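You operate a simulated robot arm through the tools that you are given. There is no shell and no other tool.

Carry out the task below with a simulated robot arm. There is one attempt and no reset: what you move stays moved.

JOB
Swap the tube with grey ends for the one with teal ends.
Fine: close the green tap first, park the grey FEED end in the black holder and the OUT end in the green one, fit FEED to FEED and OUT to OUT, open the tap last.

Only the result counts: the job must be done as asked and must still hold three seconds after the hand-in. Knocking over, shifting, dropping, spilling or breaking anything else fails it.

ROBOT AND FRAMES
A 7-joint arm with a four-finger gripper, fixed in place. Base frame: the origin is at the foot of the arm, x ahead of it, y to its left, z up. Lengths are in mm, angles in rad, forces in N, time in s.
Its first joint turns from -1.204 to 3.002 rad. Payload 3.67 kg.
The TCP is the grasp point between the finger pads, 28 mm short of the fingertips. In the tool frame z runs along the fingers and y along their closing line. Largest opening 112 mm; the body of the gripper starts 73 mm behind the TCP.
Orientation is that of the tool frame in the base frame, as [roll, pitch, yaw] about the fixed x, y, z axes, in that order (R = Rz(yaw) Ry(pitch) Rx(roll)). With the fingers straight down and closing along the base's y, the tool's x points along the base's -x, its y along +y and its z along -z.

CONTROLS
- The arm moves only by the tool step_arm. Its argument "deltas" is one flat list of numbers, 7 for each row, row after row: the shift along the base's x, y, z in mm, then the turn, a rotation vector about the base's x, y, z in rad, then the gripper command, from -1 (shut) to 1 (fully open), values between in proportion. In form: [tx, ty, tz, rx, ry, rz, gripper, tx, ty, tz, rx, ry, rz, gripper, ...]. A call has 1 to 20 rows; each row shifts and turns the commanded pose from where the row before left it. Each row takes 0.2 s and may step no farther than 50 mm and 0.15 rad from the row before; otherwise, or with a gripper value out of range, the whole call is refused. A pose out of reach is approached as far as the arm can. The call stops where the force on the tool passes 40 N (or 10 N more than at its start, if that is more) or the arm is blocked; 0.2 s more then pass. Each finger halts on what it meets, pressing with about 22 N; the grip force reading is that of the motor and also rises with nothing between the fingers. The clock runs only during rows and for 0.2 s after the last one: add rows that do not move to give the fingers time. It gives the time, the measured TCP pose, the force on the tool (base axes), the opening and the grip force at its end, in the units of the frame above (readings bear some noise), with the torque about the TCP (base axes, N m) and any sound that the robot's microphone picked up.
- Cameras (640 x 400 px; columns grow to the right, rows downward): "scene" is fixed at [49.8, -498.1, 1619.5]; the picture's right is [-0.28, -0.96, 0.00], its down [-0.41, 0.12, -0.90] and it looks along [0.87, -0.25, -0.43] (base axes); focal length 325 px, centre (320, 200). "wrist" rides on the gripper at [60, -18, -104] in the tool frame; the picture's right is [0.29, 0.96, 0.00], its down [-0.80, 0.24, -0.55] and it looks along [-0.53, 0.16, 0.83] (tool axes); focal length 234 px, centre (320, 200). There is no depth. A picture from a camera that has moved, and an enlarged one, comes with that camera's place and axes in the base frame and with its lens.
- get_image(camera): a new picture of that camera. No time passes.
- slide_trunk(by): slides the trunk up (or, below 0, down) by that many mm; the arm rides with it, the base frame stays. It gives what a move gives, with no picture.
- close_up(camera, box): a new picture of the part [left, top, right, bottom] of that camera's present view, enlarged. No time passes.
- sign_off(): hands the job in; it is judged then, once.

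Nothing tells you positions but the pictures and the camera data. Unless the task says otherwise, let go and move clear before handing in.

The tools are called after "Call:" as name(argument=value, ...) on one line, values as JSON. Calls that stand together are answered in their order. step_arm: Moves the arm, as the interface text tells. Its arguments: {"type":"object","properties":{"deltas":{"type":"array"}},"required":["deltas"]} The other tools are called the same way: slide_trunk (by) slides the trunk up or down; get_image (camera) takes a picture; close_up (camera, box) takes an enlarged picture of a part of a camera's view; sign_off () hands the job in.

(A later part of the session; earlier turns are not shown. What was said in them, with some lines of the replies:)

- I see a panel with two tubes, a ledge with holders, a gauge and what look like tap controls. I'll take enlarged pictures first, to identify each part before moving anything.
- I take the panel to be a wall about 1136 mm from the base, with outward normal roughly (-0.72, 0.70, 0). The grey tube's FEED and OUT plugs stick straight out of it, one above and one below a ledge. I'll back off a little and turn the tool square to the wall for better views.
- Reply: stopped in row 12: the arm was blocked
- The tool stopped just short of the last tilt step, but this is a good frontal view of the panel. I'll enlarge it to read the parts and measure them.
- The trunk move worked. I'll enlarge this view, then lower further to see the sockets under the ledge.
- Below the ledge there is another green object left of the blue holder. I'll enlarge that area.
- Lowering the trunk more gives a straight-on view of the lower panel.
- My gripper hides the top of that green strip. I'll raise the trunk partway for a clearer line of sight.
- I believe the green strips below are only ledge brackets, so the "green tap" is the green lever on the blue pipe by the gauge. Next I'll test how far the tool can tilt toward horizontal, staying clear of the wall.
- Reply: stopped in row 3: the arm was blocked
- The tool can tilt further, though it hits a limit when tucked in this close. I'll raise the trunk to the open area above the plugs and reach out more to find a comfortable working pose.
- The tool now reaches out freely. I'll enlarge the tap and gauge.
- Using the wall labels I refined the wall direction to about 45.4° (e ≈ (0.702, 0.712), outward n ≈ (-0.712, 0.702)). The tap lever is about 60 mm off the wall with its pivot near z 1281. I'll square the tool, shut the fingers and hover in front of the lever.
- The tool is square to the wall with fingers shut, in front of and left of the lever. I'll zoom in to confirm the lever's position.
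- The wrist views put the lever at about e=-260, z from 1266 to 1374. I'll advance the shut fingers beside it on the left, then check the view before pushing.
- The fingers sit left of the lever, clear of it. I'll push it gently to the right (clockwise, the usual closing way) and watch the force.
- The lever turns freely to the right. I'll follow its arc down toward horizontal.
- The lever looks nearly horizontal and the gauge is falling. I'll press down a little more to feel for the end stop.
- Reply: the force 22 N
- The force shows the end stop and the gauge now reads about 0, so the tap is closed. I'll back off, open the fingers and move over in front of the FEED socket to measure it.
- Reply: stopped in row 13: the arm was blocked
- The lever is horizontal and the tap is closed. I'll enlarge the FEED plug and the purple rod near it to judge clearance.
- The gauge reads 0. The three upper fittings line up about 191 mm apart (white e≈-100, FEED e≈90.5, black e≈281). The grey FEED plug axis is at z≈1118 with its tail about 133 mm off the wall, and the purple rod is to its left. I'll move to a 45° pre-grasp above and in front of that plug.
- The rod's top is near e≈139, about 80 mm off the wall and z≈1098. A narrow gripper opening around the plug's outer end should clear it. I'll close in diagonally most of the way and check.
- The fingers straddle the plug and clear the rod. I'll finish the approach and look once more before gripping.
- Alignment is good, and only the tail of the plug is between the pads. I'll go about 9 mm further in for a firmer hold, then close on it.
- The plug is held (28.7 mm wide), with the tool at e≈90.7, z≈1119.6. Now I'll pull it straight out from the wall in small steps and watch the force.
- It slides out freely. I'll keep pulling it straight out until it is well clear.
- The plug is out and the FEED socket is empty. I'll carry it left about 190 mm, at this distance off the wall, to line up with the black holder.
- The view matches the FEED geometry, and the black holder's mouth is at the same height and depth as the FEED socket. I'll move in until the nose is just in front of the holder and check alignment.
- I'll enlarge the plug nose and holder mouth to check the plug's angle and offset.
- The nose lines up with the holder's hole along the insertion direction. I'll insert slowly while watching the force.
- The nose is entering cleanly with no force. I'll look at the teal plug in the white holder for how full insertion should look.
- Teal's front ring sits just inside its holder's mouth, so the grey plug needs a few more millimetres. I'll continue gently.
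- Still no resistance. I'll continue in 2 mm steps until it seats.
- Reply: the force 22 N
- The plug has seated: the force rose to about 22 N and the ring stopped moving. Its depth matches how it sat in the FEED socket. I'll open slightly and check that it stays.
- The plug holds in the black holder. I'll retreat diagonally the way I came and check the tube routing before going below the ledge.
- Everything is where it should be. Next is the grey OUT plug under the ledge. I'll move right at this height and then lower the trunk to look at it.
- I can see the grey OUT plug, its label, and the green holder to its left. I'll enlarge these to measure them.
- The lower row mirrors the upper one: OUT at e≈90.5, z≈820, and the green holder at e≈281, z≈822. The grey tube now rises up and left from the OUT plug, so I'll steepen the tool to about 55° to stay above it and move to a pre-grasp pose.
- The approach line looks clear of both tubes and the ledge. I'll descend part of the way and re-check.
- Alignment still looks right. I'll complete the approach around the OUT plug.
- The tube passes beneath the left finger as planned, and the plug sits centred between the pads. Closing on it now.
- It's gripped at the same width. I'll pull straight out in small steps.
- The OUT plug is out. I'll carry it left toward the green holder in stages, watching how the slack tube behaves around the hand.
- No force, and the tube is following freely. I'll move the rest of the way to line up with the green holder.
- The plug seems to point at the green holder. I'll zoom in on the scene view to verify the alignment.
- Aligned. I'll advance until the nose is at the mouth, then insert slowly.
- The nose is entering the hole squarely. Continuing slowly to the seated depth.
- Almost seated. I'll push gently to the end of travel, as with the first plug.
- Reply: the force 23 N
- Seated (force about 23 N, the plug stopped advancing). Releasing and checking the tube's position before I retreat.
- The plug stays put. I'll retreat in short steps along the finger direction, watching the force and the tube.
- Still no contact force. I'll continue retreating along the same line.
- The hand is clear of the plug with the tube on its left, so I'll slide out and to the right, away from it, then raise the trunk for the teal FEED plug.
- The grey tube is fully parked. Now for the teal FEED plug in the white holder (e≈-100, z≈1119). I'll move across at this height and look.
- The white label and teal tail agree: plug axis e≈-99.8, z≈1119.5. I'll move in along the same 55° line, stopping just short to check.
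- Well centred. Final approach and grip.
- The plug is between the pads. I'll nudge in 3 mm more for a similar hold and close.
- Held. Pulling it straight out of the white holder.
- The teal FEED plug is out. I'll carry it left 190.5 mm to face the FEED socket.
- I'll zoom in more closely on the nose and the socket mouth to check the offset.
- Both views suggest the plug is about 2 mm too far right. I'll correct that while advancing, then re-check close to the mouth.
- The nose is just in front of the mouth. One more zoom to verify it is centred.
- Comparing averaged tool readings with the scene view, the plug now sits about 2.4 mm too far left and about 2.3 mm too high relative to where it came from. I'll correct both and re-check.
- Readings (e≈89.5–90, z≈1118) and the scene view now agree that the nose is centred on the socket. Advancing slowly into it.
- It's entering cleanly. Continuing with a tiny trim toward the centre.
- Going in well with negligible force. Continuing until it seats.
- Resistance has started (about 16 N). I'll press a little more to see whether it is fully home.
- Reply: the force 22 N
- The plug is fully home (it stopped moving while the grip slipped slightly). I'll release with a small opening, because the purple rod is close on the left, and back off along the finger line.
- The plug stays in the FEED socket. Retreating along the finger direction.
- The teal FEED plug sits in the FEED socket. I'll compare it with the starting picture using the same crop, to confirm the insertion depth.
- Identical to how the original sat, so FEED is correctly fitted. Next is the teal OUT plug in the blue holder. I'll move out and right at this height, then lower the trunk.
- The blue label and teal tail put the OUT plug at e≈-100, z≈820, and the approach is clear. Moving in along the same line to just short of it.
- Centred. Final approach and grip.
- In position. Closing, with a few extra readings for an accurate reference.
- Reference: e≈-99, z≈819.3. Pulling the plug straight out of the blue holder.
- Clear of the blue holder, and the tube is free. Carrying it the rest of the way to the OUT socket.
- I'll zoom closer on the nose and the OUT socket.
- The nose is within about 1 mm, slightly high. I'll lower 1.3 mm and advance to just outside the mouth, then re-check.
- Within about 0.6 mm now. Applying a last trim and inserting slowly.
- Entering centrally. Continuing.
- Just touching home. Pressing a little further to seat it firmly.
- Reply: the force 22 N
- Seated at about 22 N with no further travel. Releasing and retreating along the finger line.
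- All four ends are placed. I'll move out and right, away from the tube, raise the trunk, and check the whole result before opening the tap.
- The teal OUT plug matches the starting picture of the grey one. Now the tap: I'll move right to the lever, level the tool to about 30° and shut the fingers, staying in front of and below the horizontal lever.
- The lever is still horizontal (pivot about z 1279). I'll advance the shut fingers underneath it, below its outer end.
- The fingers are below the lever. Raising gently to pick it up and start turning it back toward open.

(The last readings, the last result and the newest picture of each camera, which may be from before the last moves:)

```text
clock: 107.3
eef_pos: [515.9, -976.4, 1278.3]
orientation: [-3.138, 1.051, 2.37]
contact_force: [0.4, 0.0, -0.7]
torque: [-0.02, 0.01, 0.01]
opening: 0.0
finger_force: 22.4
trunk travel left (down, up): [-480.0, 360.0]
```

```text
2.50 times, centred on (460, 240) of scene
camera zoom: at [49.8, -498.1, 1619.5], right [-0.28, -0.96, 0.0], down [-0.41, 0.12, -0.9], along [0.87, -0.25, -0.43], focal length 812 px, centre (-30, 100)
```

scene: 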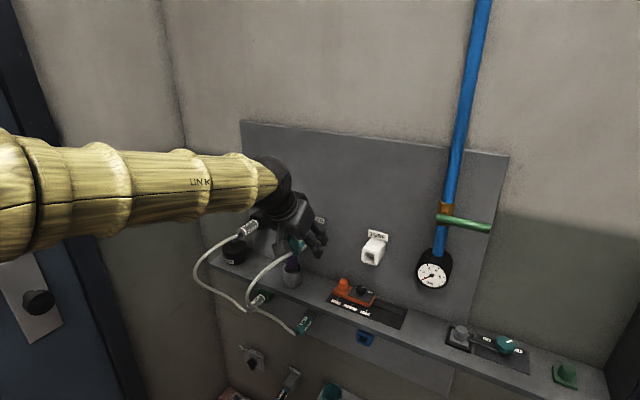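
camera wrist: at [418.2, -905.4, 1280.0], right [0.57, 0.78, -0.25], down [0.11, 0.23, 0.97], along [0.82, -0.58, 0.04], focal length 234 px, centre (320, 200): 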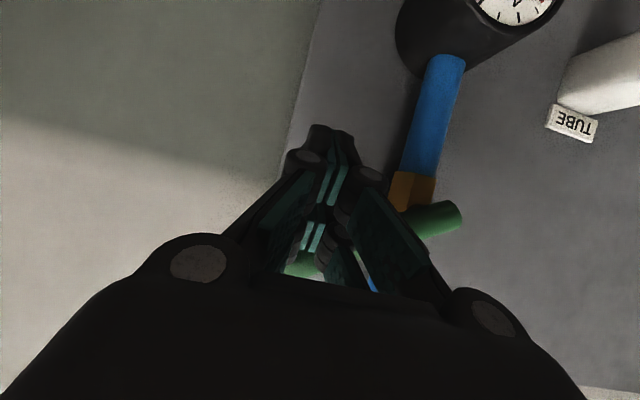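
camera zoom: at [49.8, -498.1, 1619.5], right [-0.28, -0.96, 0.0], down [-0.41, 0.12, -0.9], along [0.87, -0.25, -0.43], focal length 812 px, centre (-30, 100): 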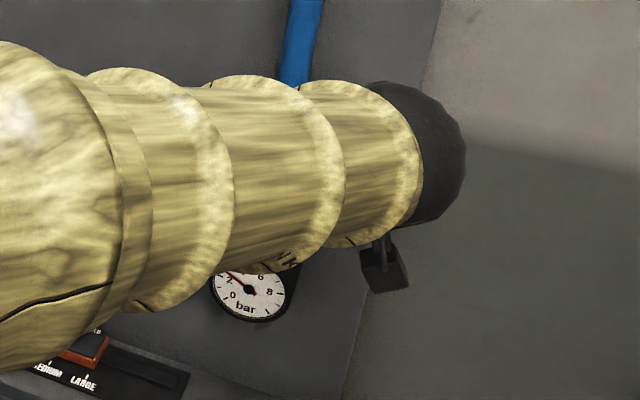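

The lever is rising and the gauge is climbing. Following the arc back toward vertical.

Call:
step_arm(deltas=[-0.9, -0.9, 6.8, 0, 0, 0, -1, -0.9, -0.9, 6.8, 0, 0, 0, -1, 1.4, 1.4, 7, 0, 0, 0, -1, 1.4, 1.4, 7, 0, 0, 0, -1, 2.1, 2.2, 6.7, 0, 0, 0, -1, 2.1, 2.2, 6.7, 0, 0, 0, -1, 2.9, 2.9, 6.1, 0, 0, 0, -1, 2.9, 2.9, 6.1, 0, 0, 0, -1, 3.5, 3.6, 5.4, 0, 0, 0, -1, 3.5, 3.6, 5.4, 0, 0, 0, -1])

Call:
get_image(camera="wrist")

Call:
close_up(camera="scene", box=[380, 160, 540, 320])

```text
clock: 109.5
eef_pos: [532.9, -957.1, 1344.3]
orientation: [-3.138, 1.047, 2.37]
contact_force: [-0.3, -0.5, 0.7]
torque: [0.02, -0.02, 0.0]
opening: 0.0
finger_force: 21.4
trunk travel left (down, up): [-480.0, 360.0]
```

```text
taken
camera wrist: at [435.4, -886.9, 1344.3], right [0.57, 0.78, -0.25], down [0.11, 0.23, 0.97], along [0.82, -0.58, 0.04], focal length 234 px, centre (320, 200)
```

wrist: 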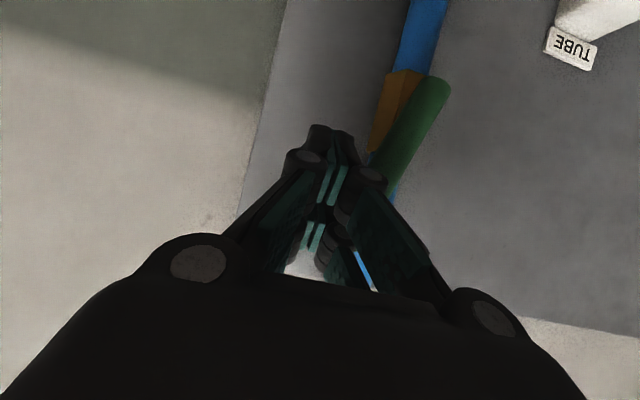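

```text
2.50 times, centred on (460, 240) of scene
camera zoom: at [49.8, -498.1, 1619.5], right [-0.28, -0.96, 0.0], down [-0.41, 0.12, -0.9], along [0.87, -0.25, -0.43], focal length 812 px, centre (-30, 100)
```

zoom: 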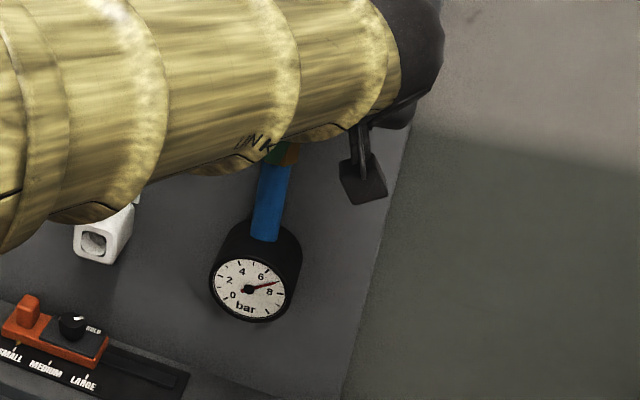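

The gauge is back near 7 bar with the lever almost upright. Bringing it the last few degrees to its stop.

Call:
step_arm(deltas=[4.1, 4.1, 3.5, 0, 0, 0, -1, 4.1, 4.1, 3.5, 0, 0, 0, -1, 4.4, 4.5, 3, 0, 0, 0, -1, 3, 3, 2, 0, 0, 0, -1, 1.5, 1.5, 1, 0, 0, 0, -1])

Call:
get_image(camera="wrist")

Call:
close_up(camera="scene", box=[380, 160, 540, 320])

```text
clock: 110.7
eef_pos: [550.4, -941.2, 1356.1]
orientation: [-3.137, 1.048, 2.369]
contact_force: [-0.1, -0.3, 0.0]
torque: [0.0, -0.01, -0.01]
opening: 0.0
finger_force: 21.9
trunk travel left (down, up): [-480.0, 360.0]
```

```text
taken
camera wrist: at [452.3, -870.4, 1356.6], right [0.57, 0.78, -0.25], down [0.11, 0.23, 0.97], along [0.82, -0.58, 0.04], focal length 234 px, centre (320, 200)
```

wrist: 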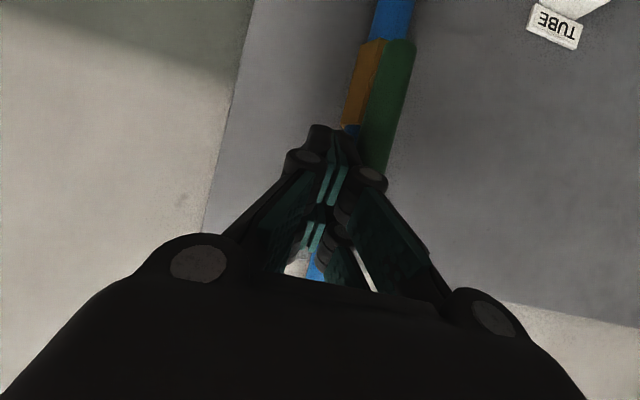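

```text
2.50 times, centred on (460, 240) of scene
camera zoom: at [49.8, -498.1, 1619.5], right [-0.28, -0.96, 0.0], down [-0.41, 0.12, -0.9], along [0.87, -0.25, -0.43], focal length 812 px, centre (-30, 100)
```

zoom: 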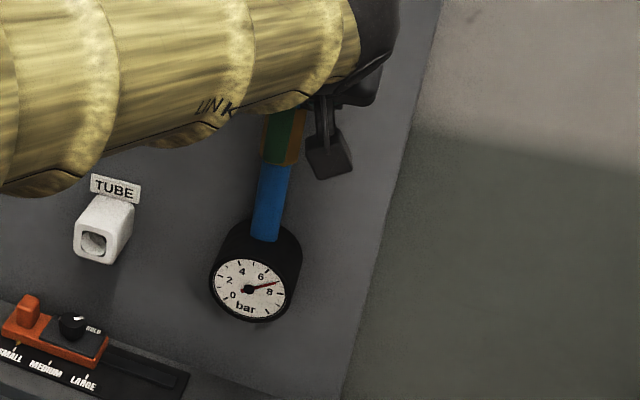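

Nearly vertical, no stop force yet. I'll nudge a little more to confirm it's against its open stop.

Call:
step_arm(deltas=[1.4, 1.4, 0, 0, 0, 0, -1, 1.4, 1.4, 0, 0, 0, 0, -1])

Call:
close_up(camera="wrist", box=[280, 0, 460, 200])

```text
clock: 111.3
eef_pos: [550.0, -938.7, 1355.9]
orientation: [-3.139, 1.05, 2.369]
contact_force: [-4.1, -7.4, 1.9]
torque: [0.08, -0.06, -0.13]
opening: 0.1
finger_force: 22.4
trunk travel left (down, up): [-480.0, 360.0]
```

```text
2.00 times, centred on (370, 100) of wrist
camera zoom: at [452.9, -868.8, 1356.1], right [0.57, 0.78, -0.25], down [0.11, 0.23, 0.97], along [0.82, -0.58, 0.04], focal length 468 px, centre (220, 400)
```

zoom: 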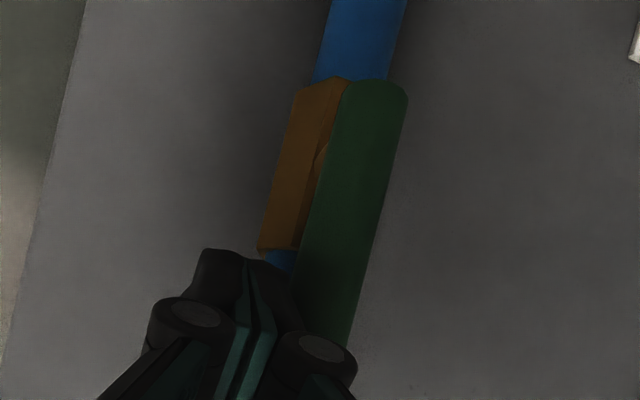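

The stop is reached and the lever is parallel with the pipe: the tap is open. Backing off sideways, then straight out, clear of everything.

Call:
step_arm(deltas=[-7, -7.1, 0, 0, 0, 0, -1, -10.5, -10.7, 0, 0, 0, 0, -1, -28.5, 28, 0, 0, 0, 0, -1, -28.5, 28, 0, 0, 0, 0, -1, -28.5, 28, 0, 0, 0, 0, -1, -28.5, 28, 0, 0, 0, 0, -1, -28.5, 28, 10, 0, 0, 0, -1])

Call:
get_image(camera="wrist")

Call:
get_image(camera="scene")

```text
clock: 112.9
eef_pos: [391.5, -815.7, 1367.0]
orientation: [-3.138, 1.051, 2.372]
contact_force: [0.2, 0.6, 0.1]
torque: [-0.02, -0.03, 0.01]
opening: 0.1
finger_force: 21.8
trunk travel left (down, up): [-480.0, 360.0]
```

```text
taken
camera wrist: at [294.3, -744.7, 1366.7], right [0.57, 0.78, -0.25], down [0.11, 0.23, 0.97], along [0.82, -0.58, 0.05], focal length 234 px, centre (320, 200)
```

wrist: 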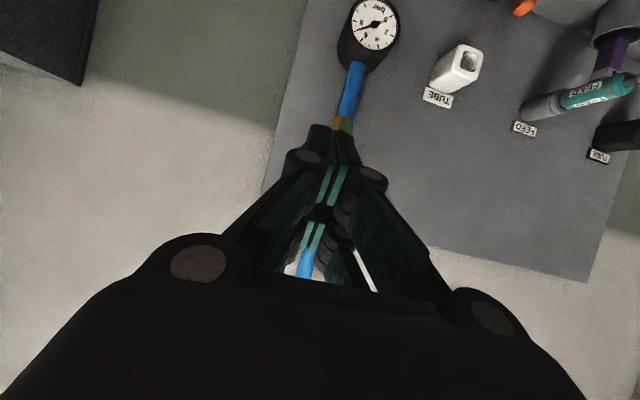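

```text
taken
```

scene: 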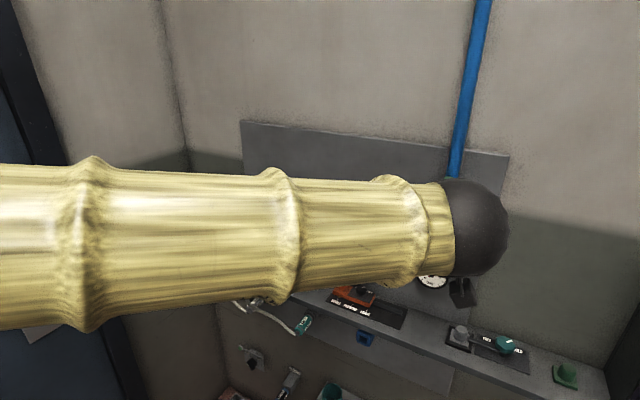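

Now a full check. I'll lower the arm, well clear of the wall, so the scene camera can see the tap and plugs.

Call:
slide_trunk(by=-330)

Call:
get_image(camera="scene")

Call:
close_up(camera="scene", box=[210, 180, 410, 305])

Call:
close_up(camera="scene", box=[400, 170, 600, 295])

Call:
close_up(camera="scene", box=[180, 220, 350, 350])

```text
clock: 116.2
eef_pos: [392.6, -816.5, 1035.5]
orientation: [-3.137, 1.047, 2.371]
contact_force: [0.4, 0.3, -0.8]
torque: [0.01, 0.03, -0.02]
opening: 0.0
finger_force: 22.3
trunk travel left (down, up): [-150.0, 690.0]
```

```text
taken
```

scene: 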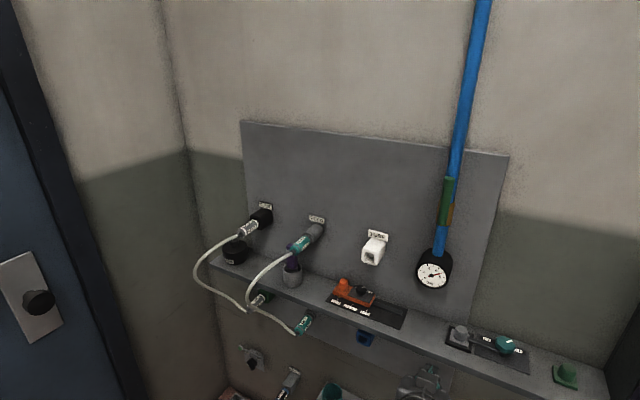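

```text
3.20 times, centred on (310, 242) of scene
camera zoom: at [49.8, -498.1, 1619.5], right [-0.28, -0.96, 0.0], down [-0.41, 0.12, -0.9], along [0.87, -0.25, -0.43], focal length 1039 px, centre (352, 64)
```

zoom: 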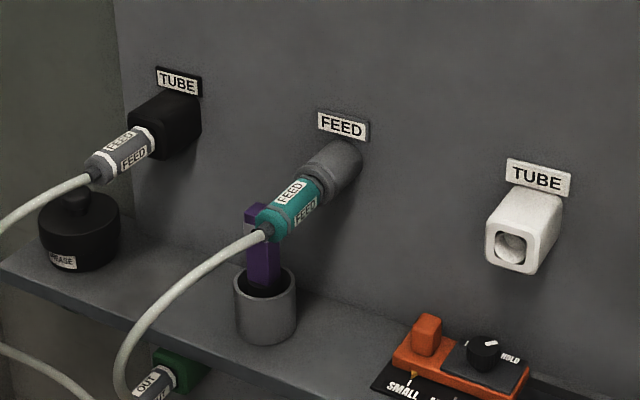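

```text
3.20 times, centred on (500, 232) of scene
camera zoom: at [49.8, -498.1, 1619.5], right [-0.28, -0.96, 0.0], down [-0.41, 0.12, -0.9], along [0.87, -0.25, -0.43], focal length 1039 px, centre (-256, 96)
```

zoom: 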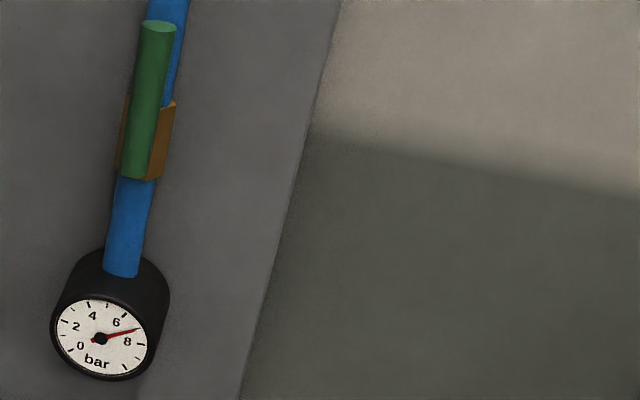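

```text
3.08 times, centred on (265, 285) of scene
camera zoom: at [49.8, -498.1, 1619.5], right [-0.28, -0.96, 0.0], down [-0.41, 0.12, -0.9], along [0.87, -0.25, -0.43], focal length 999 px, centre (489, -62)
```

zoom: 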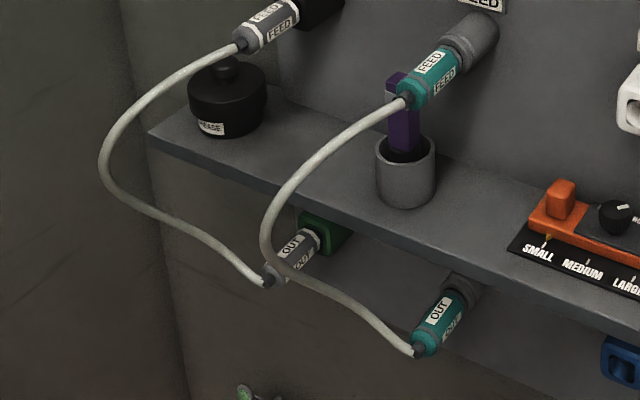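

The tap lever is back upright and the gauge reads about 7 bar, as at the start. Teal FEED and OUT are in their sockets, grey FEED is in the black holder and grey OUT in the green one. I see nothing else disturbed, and the arm is empty and clear, so I'm handing in.

Call:
sign_off()

```text
The job is handed in.
```

The tube swap is done and handed in; the result of the judging isn't back yet. Here is how the last pictures before hand-in compared with the start:

- **Tap:** I closed it first and the gauge fell to 0. I opened it last; the lever is against its stop, parallel with the pipe, and the gauge is back at about 7 bar.
- **Grey tube:** FEED is parked in the black holder and OUT in the green one.
- **Teal tube:** FEED is fitted to FEED and OUT to OUT. Both sit where the grey ends sat at the start.
- **Everything else:** The purple rod, grease pot, orange slider and the other parts I could see looked as they did at the start. The gripper is empty and clear of the panel.

No click was heard on any of the four ends. I judged each one seated because it stopped moving under a push of roughly 20 N.
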